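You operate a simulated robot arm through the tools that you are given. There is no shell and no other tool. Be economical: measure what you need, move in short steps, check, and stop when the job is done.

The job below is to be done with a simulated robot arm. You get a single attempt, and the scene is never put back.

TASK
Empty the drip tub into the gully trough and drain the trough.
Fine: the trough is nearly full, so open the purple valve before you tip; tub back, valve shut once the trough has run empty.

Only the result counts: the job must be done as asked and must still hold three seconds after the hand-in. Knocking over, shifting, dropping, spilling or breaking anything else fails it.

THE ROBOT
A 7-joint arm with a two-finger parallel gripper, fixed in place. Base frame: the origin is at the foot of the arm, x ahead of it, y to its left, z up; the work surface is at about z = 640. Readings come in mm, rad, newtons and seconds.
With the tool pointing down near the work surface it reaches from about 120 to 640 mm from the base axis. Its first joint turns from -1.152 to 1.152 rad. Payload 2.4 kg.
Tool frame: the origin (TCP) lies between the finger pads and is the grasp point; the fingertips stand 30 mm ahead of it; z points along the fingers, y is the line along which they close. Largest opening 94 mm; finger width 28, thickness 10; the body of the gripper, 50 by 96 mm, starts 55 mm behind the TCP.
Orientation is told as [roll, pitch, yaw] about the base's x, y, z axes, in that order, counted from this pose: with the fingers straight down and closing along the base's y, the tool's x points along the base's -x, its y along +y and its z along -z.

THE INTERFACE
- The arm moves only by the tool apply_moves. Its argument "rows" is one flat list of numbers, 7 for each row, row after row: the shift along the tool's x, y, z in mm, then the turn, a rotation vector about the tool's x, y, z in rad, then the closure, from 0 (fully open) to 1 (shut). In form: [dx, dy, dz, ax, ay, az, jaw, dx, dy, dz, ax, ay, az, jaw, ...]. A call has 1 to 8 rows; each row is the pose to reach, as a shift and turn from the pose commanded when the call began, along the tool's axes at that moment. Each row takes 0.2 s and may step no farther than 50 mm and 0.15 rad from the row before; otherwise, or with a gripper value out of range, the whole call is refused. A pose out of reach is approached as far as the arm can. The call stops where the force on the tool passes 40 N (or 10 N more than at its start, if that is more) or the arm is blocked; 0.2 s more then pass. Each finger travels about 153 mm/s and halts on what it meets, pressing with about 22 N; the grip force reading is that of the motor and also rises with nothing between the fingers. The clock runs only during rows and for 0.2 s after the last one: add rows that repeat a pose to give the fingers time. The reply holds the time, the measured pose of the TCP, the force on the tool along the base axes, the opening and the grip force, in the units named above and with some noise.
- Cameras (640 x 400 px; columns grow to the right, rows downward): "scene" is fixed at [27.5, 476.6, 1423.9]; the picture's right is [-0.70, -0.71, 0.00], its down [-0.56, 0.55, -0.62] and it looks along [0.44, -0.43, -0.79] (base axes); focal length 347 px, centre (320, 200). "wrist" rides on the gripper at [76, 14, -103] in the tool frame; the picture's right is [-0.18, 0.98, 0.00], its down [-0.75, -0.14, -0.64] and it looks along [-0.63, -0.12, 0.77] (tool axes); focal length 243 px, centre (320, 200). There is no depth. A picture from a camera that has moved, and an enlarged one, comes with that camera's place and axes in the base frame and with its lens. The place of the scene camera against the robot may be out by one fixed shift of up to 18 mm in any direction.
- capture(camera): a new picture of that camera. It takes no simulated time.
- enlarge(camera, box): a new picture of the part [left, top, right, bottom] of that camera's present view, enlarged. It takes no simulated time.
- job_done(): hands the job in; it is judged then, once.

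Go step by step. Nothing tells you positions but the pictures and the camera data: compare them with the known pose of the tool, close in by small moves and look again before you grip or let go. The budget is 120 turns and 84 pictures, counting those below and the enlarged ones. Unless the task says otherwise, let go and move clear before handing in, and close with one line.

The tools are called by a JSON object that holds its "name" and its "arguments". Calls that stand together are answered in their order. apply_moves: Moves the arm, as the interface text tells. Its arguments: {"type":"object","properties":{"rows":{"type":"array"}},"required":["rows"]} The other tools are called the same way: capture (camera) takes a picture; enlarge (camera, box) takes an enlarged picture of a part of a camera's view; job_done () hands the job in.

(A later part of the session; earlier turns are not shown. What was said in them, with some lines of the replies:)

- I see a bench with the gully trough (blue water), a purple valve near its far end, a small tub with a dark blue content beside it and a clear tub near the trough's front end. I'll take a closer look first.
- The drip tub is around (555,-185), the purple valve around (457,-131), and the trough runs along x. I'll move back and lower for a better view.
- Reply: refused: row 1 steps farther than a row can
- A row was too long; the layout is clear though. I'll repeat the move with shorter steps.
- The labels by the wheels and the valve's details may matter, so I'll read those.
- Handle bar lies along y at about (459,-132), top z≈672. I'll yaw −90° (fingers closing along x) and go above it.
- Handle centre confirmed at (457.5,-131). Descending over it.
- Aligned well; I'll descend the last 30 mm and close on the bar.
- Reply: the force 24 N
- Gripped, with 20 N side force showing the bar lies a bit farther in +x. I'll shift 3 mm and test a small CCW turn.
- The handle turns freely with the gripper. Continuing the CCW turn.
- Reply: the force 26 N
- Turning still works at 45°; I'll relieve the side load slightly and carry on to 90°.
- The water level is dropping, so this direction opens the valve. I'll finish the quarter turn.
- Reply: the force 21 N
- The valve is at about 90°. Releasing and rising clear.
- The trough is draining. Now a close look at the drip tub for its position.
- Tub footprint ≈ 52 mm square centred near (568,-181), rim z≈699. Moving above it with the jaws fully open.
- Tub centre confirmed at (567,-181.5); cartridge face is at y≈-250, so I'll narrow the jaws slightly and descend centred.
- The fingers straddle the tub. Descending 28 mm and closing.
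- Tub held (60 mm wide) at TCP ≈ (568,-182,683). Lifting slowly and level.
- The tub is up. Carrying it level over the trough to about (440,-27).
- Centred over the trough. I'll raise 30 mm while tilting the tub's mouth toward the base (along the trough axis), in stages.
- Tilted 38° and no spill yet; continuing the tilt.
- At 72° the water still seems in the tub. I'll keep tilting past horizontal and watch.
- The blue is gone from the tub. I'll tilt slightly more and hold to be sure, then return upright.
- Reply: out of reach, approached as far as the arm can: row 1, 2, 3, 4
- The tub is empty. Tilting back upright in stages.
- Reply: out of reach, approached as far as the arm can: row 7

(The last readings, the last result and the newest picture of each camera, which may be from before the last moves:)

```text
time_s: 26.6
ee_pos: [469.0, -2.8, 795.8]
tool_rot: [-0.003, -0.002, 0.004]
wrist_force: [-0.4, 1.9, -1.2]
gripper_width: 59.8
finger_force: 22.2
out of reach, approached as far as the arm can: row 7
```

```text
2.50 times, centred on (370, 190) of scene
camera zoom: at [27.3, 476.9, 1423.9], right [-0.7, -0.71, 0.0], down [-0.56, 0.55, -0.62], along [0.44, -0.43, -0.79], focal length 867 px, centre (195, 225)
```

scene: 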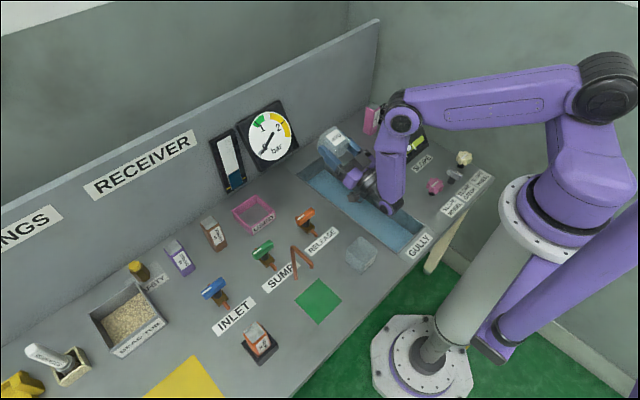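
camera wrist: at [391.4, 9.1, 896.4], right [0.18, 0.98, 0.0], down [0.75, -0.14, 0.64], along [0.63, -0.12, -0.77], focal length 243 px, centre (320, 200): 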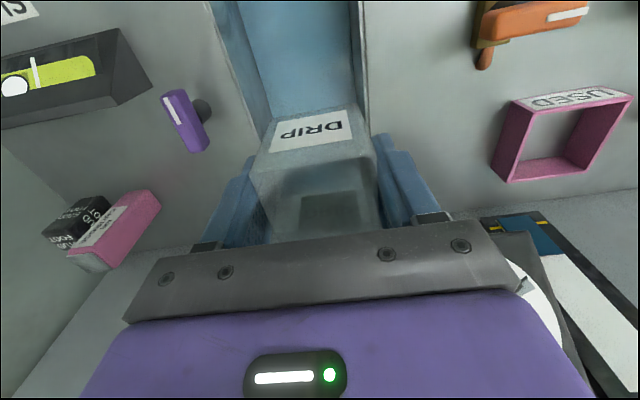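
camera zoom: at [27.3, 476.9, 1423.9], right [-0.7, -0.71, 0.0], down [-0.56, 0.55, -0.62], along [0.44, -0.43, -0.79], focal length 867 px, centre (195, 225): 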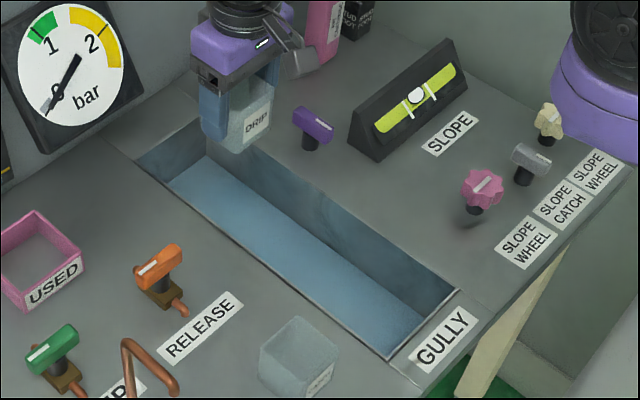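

Upright and empty. Carrying the tub back over its original spot.

{"name": "apply_moves", "arguments": {"rows": [-8, -14, 0, 0, 0, 0, 0.6, -20, -36, 0, 0, 0, 0, 0.6, -34, -62, 0, 0, 0, 0, 0.6, -48, -88, 0, 0, 0, 0, 0.6, -62, -114, 0, 0, 0, 0, 0.6, -76, -140, 0, 0, 0, 0, 0.6, -90, -164, 0, 0, 0, 0, 0.6, -98, -178, 0, 0, 0, 0, 0.6]}}

{"name": "apply_moves", "arguments": {"rows": [0, 0, 20, 0, 0, 0, 0.6, 0, 0, 40, 0, 0, 0, 0.6, 0, 0, 60, 0, 0, 0, 0.6]}}

{"name": "capture", "arguments": {"camera": "wrist"}}

{"name": "enlarge", "arguments": {"camera": "scene", "box": [320, 95, 416, 155]}}

```text
time_s: 28.4
ee_pos: [564.7, -181.8, 794.0]
tool_rot: [-0.001, 0.001, -0.002]
wrist_force: [-0.7, 0.4, -0.2]
gripper_width: 59.6
finger_force: 22.5
```

```text
time_s: 29.2
ee_pos: [563.7, -183.5, 736.4]
tool_rot: [0.0, 0.001, -0.002]
wrist_force: [0.9, 0.6, -1.2]
gripper_width: 59.7
finger_force: 22.4
```

```text
37 pictures are left
camera wrist: at [486.1, -170.4, 837.3], right [0.19, 0.98, 0.0], down [0.75, -0.14, 0.64], along [0.63, -0.12, -0.77], focal length 243 px, centre (320, 200)
```

wrist: 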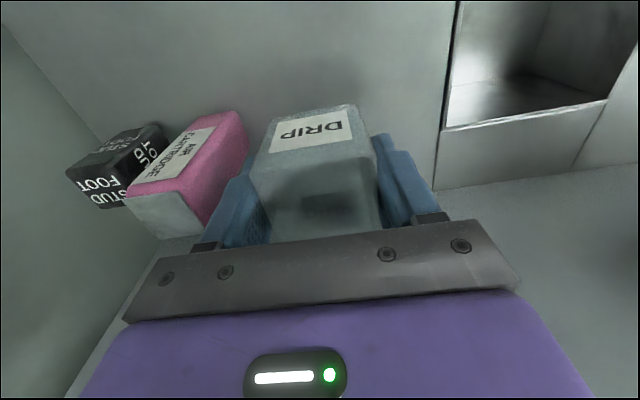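

```text
6.67 times, centred on (368, 125) of scene
camera zoom: at [27.6, 476.6, 1423.9], right [-0.7, -0.71, 0.0], down [-0.56, 0.55, -0.62], along [0.44, -0.43, -0.79], focal length 2311 px, centre (0, 700)
```

zoom: 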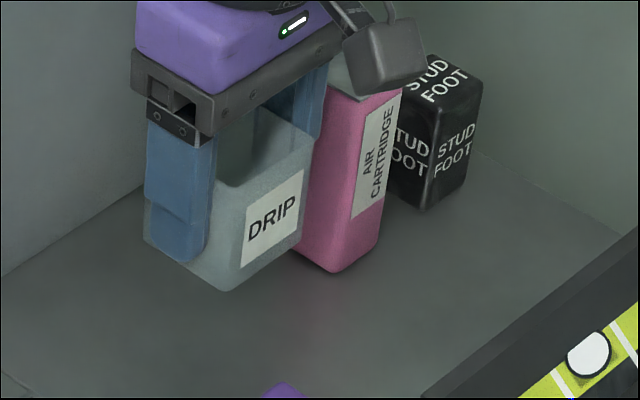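

About 4 mm short in x compared with the grasp pose; correcting and lowering to just above the bench.

{"name": "apply_moves", "arguments": {"rows": [-4, 1, 12, 0, 0, 0, 0.6, -4, 1, 26, 0, 0, 0, 0.6, -4, 1, 40, 0, 0, 0, 0.6, -4, 1, 47, 0, 0, 0, 0.6]}}

{"name": "capture", "arguments": {"camera": "wrist"}}

{"name": "enlarge", "arguments": {"camera": "scene", "box": [320, 95, 416, 155]}}

```text
time_s: 30.2
ee_pos: [572.0, -183.2, 688.1]
tool_rot: [0.001, -0.001, -0.002]
wrist_force: [-0.6, 0.1, -0.5]
gripper_width: 60.2
finger_force: 22.2
```

```text
35 pictures are left
camera wrist: at [494.2, -169.8, 790.2], right [0.18, 0.98, 0.0], down [0.75, -0.14, 0.64], along [0.63, -0.12, -0.77], focal length 243 px, centre (320, 200)
```

wrist: 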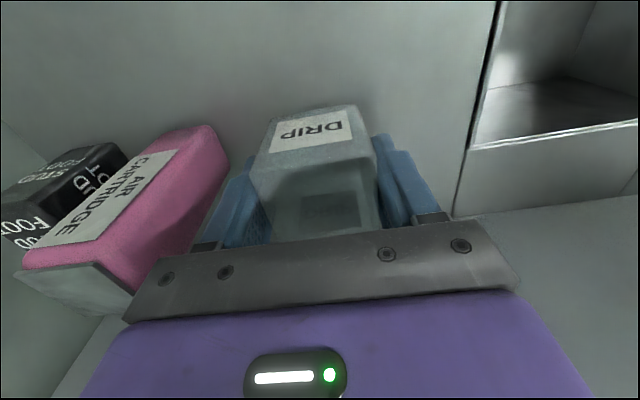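

```text
6.67 times, centred on (368, 125) of scene
camera zoom: at [27.5, 476.6, 1423.9], right [-0.7, -0.71, 0.0], down [-0.56, 0.55, -0.62], along [0.44, -0.43, -0.79], focal length 2311 px, centre (0, 700)
```

zoom: 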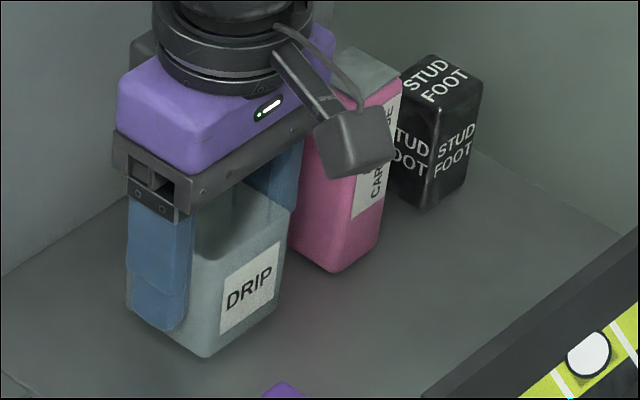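

Almost there: about 5 mm high and 2 mm too far in +x. Lowering to contact.

{"name": "apply_moves", "arguments": {"rows": [2, 0, 2, 0, 0, 0, 0.6, 2, 0, 4, 0, 0, 0, 0.6]}}

{"name": "enlarge", "arguments": {"camera": "scene", "box": [320, 95, 416, 155]}}

```text
time_s: 30.8
ee_pos: [568.9, -181.8, 686.0]
tool_rot: [0.0, -0.001, -0.002]
wrist_force: [-0.6, -0.1, 2.1]
gripper_width: 60.0
finger_force: 22.1
```

```text
6.67 times, centred on (368, 125) of scene
camera zoom: at [27.5, 476.6, 1423.9], right [-0.7, -0.71, 0.0], down [-0.56, 0.55, -0.62], along [0.44, -0.43, -0.79], focal length 2311 px, centre (0, 700)
```

zoom: 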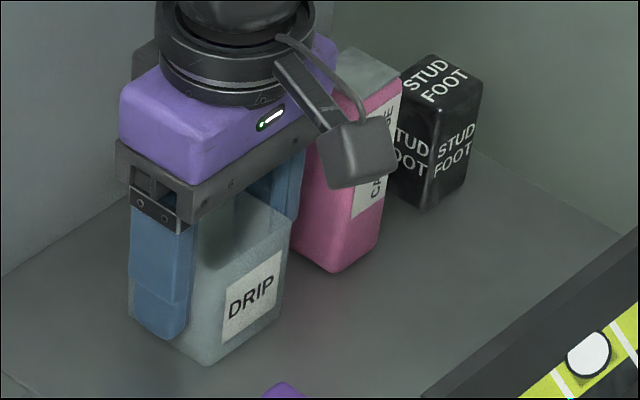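

Lowering the remaining couple of millimetres until contact force shows.

{"name": "apply_moves", "arguments": {"rows": [0, 0, 1, 0, 0, 0, 0.6, 0, 0, 1, 0, 0, 0, 0.6]}}

```text
time_s: 31.4
ee_pos: [568.7, -182.0, 685.9]
tool_rot: [0.002, -0.004, -0.004]
wrist_force: [-3.8, 0.9, 15.8]
gripper_width: 59.8
finger_force: 21.8
```

Contact at about 16 N. Releasing gently.

{"name": "apply_moves", "arguments": {"rows": [0, 0, -0.7, 0, 0, 0, 0.6, 0, 0, -0.7, 0, 0, 0, 0.3, 0, 0, -0.7, 0, 0, 0, 0.16, 0, 0, -0.7, 0, 0, 0, 0.16]}}

{"name": "apply_moves", "arguments": {"rows": [0, 0, -25, 0, 0, 0, 0.16, 0, 0, -55, 0, 0, 0, 0.16, 0, 0, -90, 0, 0, 0, 0.16]}}

{"name": "enlarge", "arguments": {"camera": "scene", "box": [320, 95, 416, 155]}}

{"name": "capture", "arguments": {"camera": "scene"}}

```text
time_s: 32.4
ee_pos: [568.5, -181.5, 684.1]
tool_rot: [0.001, 0.001, 0.001]
wrist_force: [-0.5, -0.3, -0.2]
gripper_width: 79.2
finger_force: 0.0
```

```text
time_s: 33.2
ee_pos: [570.2, -181.3, 775.6]
tool_rot: [0.0, 0.0, -0.003]
wrist_force: [-0.8, 0.2, -0.7]
gripper_width: 78.8
finger_force: 0.0
```

```text
6.67 times, centred on (368, 125) of scene
camera zoom: at [27.5, 476.6, 1423.9], right [-0.7, -0.71, 0.0], down [-0.56, 0.55, -0.62], along [0.44, -0.43, -0.79], focal length 2311 px, centre (0, 700)
```

zoom: 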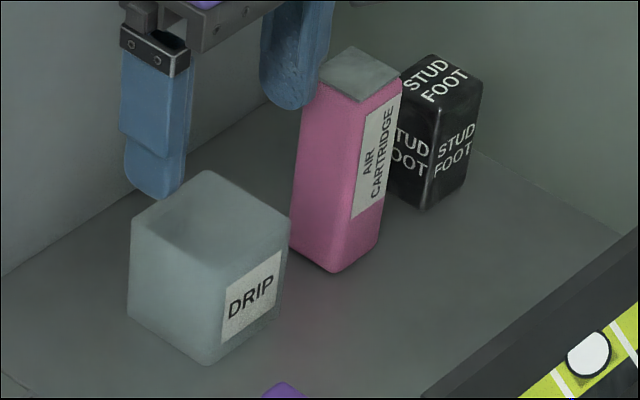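

```text
31 pictures are left
```

scene: 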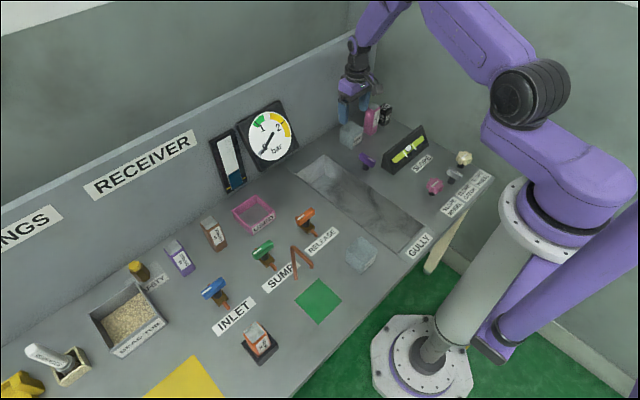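

Tub is back and empty; the trough looks empty. I'll check it closely and move toward the valve.

{"name": "enlarge", "arguments": {"camera": "scene", "box": [270, 140, 450, 265]}}

{"name": "apply_moves", "arguments": {"rows": [25, 12, -20, 0, 0, 0, 0.3, 55, 26, -20, 0, 0, 0, 0.4, 85, 38, -20, 0, 0, 0, 0.5, 108, 50, -20, 0, 0, 0, 0.5, 108, 50, 10, 0, 0, 0, 0.5]}}

{"name": "capture", "arguments": {"camera": "wrist"}}

```text
3.20 times, centred on (360, 202) of scene
camera zoom: at [27.5, 476.6, 1423.9], right [-0.7, -0.71, 0.0], down [-0.56, 0.55, -0.62], along [0.44, -0.43, -0.79], focal length 1110 px, centre (192, 192)
```

zoom: 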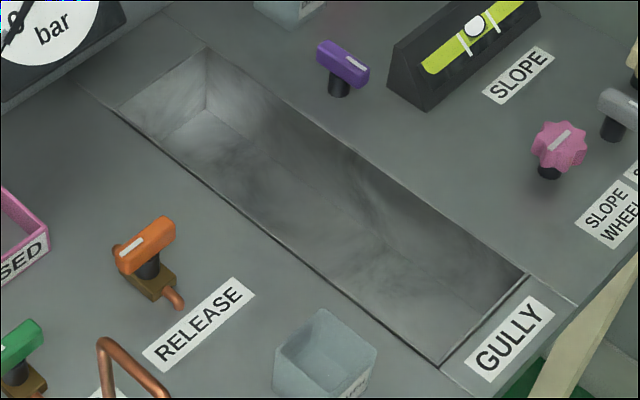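

```text
time_s: 34.4
ee_pos: [460.3, -133.4, 768.0]
tool_rot: [-0.002, 0.001, -0.001]
wrist_force: [-0.7, 0.1, -0.7]
gripper_width: 47.0
finger_force: 0.1
```

```text
29 pictures are left
camera wrist: at [382.4, -119.3, 868.8], right [0.19, 0.98, 0.0], down [0.75, -0.14, 0.64], along [0.63, -0.12, -0.77], focal length 243 px, centre (320, 200)
```

wrist: 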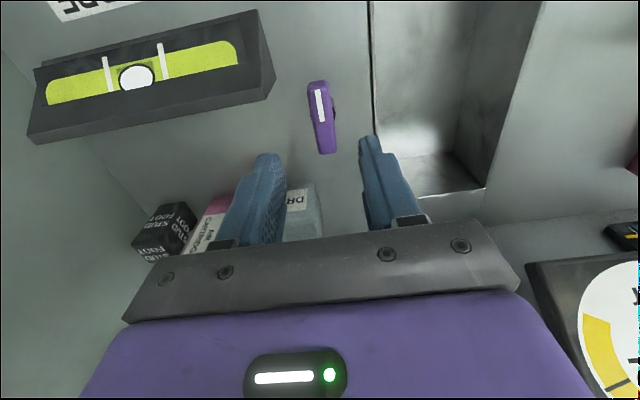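

The trough is empty. Handle bar is at (459,-132) along x; descending over it with the jaws at 47 mm.

{"name": "apply_moves", "arguments": {"rows": [0, 0, 30, 0, 0, 0.02, 0.5, 0, 0, 60, 0, 0, 0.02, 0.5]}}

{"name": "capture", "arguments": {"camera": "wrist"}}

```text
time_s: 35.0
ee_pos: [462.8, -131.3, 702.6]
tool_rot: [0.001, -0.002, -0.022]
wrist_force: [1.1, -0.1, 0.0]
gripper_width: 47.2
finger_force: 0.0
```

```text
28 pictures are left
camera wrist: at [385.2, -116.3, 804.0], right [0.2, 0.98, 0.0], down [0.75, -0.16, 0.64], along [0.63, -0.13, -0.77], focal length 243 px, centre (320, 200)
```

wrist: 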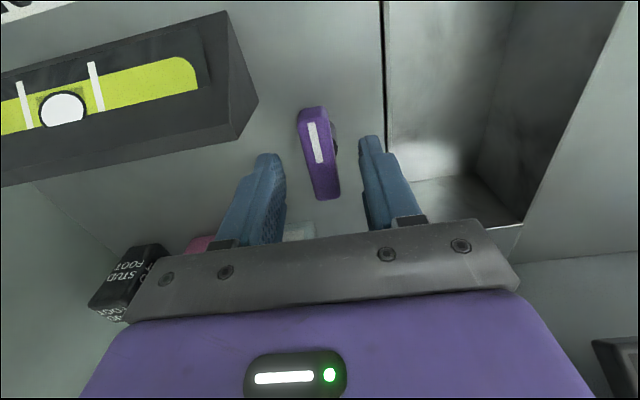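

Aligned. Final descent, then close on the bar.

{"name": "apply_moves", "arguments": {"rows": [1, 0, 12, 0, 0, 0, 0.5, 2, 0, 24, 0, 0, 0, 0.5]}}

{"name": "apply_moves", "arguments": {"rows": [0, 0, 0, 0, 0, 0, 0.9, 0, 0, 0, 0, 0, 0, 0.9]}}

```text
time_s: 35.6
ee_pos: [459.1, -131.1, 680.1]
tool_rot: [0.0, -0.001, -0.021]
wrist_force: [0.5, -1.0, 0.2]
gripper_width: 46.8
finger_force: 0.1
```

```text
time_s: 36.2
ee_pos: [459.7, -131.0, 680.0]
tool_rot: [0.0, 0.001, -0.019]
wrist_force: [2.4, 5.8, -4.3]
gripper_width: 21.5
finger_force: 44.5
```

Good grip with low side load. Turning CW back toward closed.

{"name": "apply_moves", "arguments": {"rows": [0, 0, 0, 0, 0, 0.13, 0.9, 0, 0, 0, 0, 0, 0.26, 0.9, 0, 0, 0, 0, 0, 0.4, 0.9, 0, 0, 0, 0, 0, 0.54, 0.9, 0, 0, 0, 0, 0, 0.68, 0.9]}}

{"name": "apply_moves", "arguments": {"rows": [0, 0, 0, 0, 0, 0.13, 0.9, 0, 0, 0, 0, 0, 0.26, 0.9, 0, 0, 0, 0, 0, 0.4, 0.9, 0, 0, 0, 0, 0, 0.54, 0.9, 0, 0, 0, 0, 0, 0.68, 0.9]}}

{"name": "capture", "arguments": {"camera": "wrist"}}

```text
time_s: 37.4
ee_pos: [459.2, -129.2, 679.8]
tool_rot: [0.001, 0.003, -0.699]
wrist_force: [10.2, 23.6, -29.5]
gripper_width: 21.7
finger_force: 45.6
```

```text
time_s: 38.6
ee_pos: [459.3, -129.2, 680.4]
tool_rot: [-0.003, -0.001, -1.38]
wrist_force: [-0.4, 27.2, 9.9]
gripper_width: 21.6
finger_force: 45.2
```

```text
27 pictures are left
camera wrist: at [458.5, -53.4, 782.1], right [1.0, 0.01, 0.0], down [0.01, -0.77, 0.64], along [0.0, -0.64, -0.77], focal length 243 px, centre (320, 200)
```

wrist: 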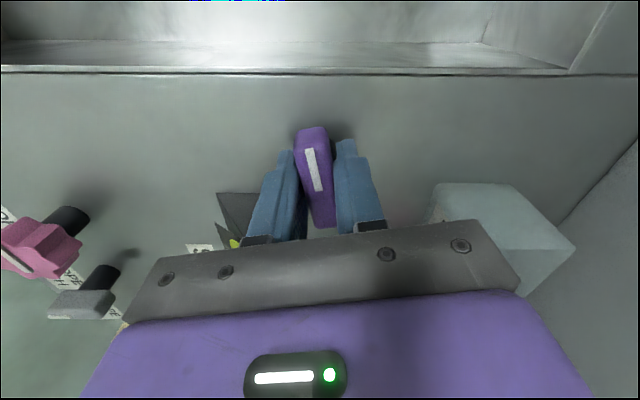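

Nearly there; relieve the y load a little and turn on to −1.59 rad.

{"name": "apply_moves", "arguments": {"rows": [2, 0, 0, 0, 0, 0.08, 0.9, 2, 0, 0, 0, 0, 0.16, 0.9, 2, 0, 0, 0, 0, 0.21, 0.9, 2, 0, 0, 0, 0, 0.21, 0.9]}}

{"name": "capture", "arguments": {"camera": "wrist"}}

```text
time_s: 39.6
ee_pos: [459.4, -130.6, 680.2]
tool_rot: [0.001, -0.003, -1.59]
wrist_force: [-0.8, 14.8, 19.8]
gripper_width: 21.5
finger_force: 44.9
```

```text
26 pictures are left
camera wrist: at [474.4, -55.0, 782.0], right [0.98, -0.2, 0.0], down [-0.16, -0.75, 0.64], along [-0.13, -0.63, -0.77], focal length 243 px, centre (320, 200)
```

wrist: 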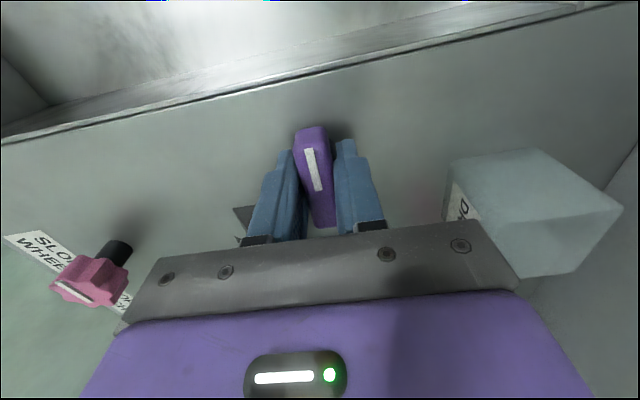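

The handle is back at its original angle. I'll nudge slightly further to seat it on its stop, if any.

{"name": "apply_moves", "arguments": {"rows": [0, 0, 0, 0, 0, 0.04, 0.9, 0, 0, 0, 0, 0, 0.04, 0.9]}}

{"name": "apply_moves", "arguments": {"rows": [0, 0, 0, 0, 0, 0, 0.7, 0, 0, 0, 0, 0, 0, 0.5, 0, 0, -10, 0, 0, 0, 0.5, 0, 0, -45, 0, 0, 0, 0.5, 0, 0, -90, 0, 0, 0, 0.4, 0, 0, -117, 0, 0, 0, 0.3]}}

{"name": "capture", "arguments": {"camera": "wrist"}}

{"name": "enlarge", "arguments": {"camera": "scene", "box": [330, 135, 410, 185]}}

```text
time_s: 40.2
ee_pos: [461.0, -129.7, 680.6]
tool_rot: [0.004, -0.002, -1.629]
wrist_force: [7.1, 10.8, 10.7]
gripper_width: 22.3
finger_force: 44.6
```

```text
time_s: 41.6
ee_pos: [457.6, -130.8, 798.8]
tool_rot: [0.0, 0.001, -1.629]
wrist_force: [-0.2, 0.1, -0.4]
gripper_width: 65.9
finger_force: 0.0
```

```text
25 pictures are left
camera wrist: at [475.1, -57.0, 900.2], right [0.97, -0.24, 0.0], down [-0.19, -0.74, 0.64], along [-0.16, -0.62, -0.77], focal length 243 px, centre (320, 200)
```

wrist: 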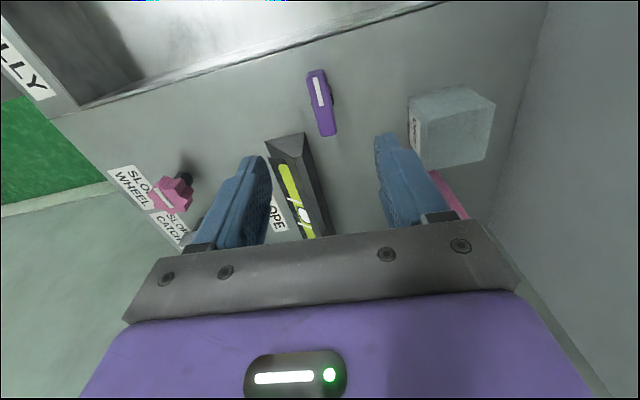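

```text
8.00 times, centred on (370, 160) of scene
camera zoom: at [27.5, 476.6, 1423.9], right [-0.7, -0.71, 0.0], down [-0.56, 0.55, -0.62], along [0.44, -0.43, -0.79], focal length 2774 px, centre (-80, 520)
```

zoom: 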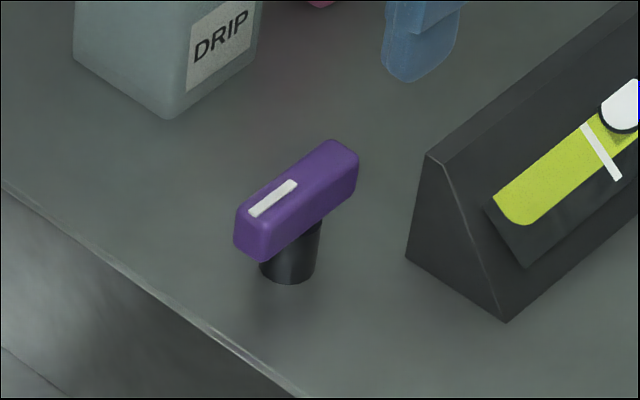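

The handle matches its original closed position exactly, and the tub is back within about 2 mm. The trough is empty and the gripper is clear, so one last overall check.

{"name": "capture", "arguments": {"camera": "scene"}}

```text
23 pictures are left
```

scene: 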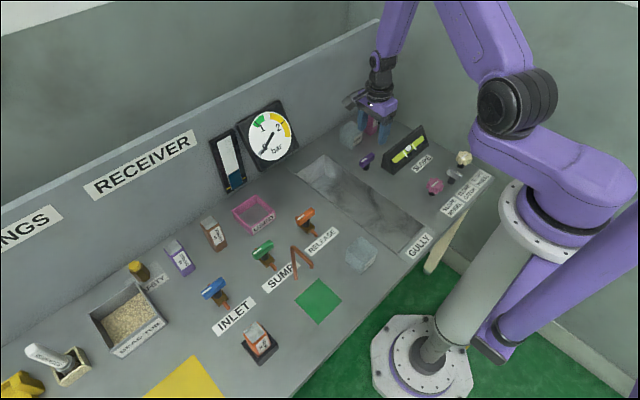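

Everything is in order, with nothing else disturbed. Handing in.

{"name": "job_done", "arguments": {}}

```text
The job is handed in.
```

I opened the purple valve, tipped the drip tub into the gully trough, set the tub back within about 2 mm of its spot, and shut the valve once the trough had run empty; nothing spilled or moved that I could see.
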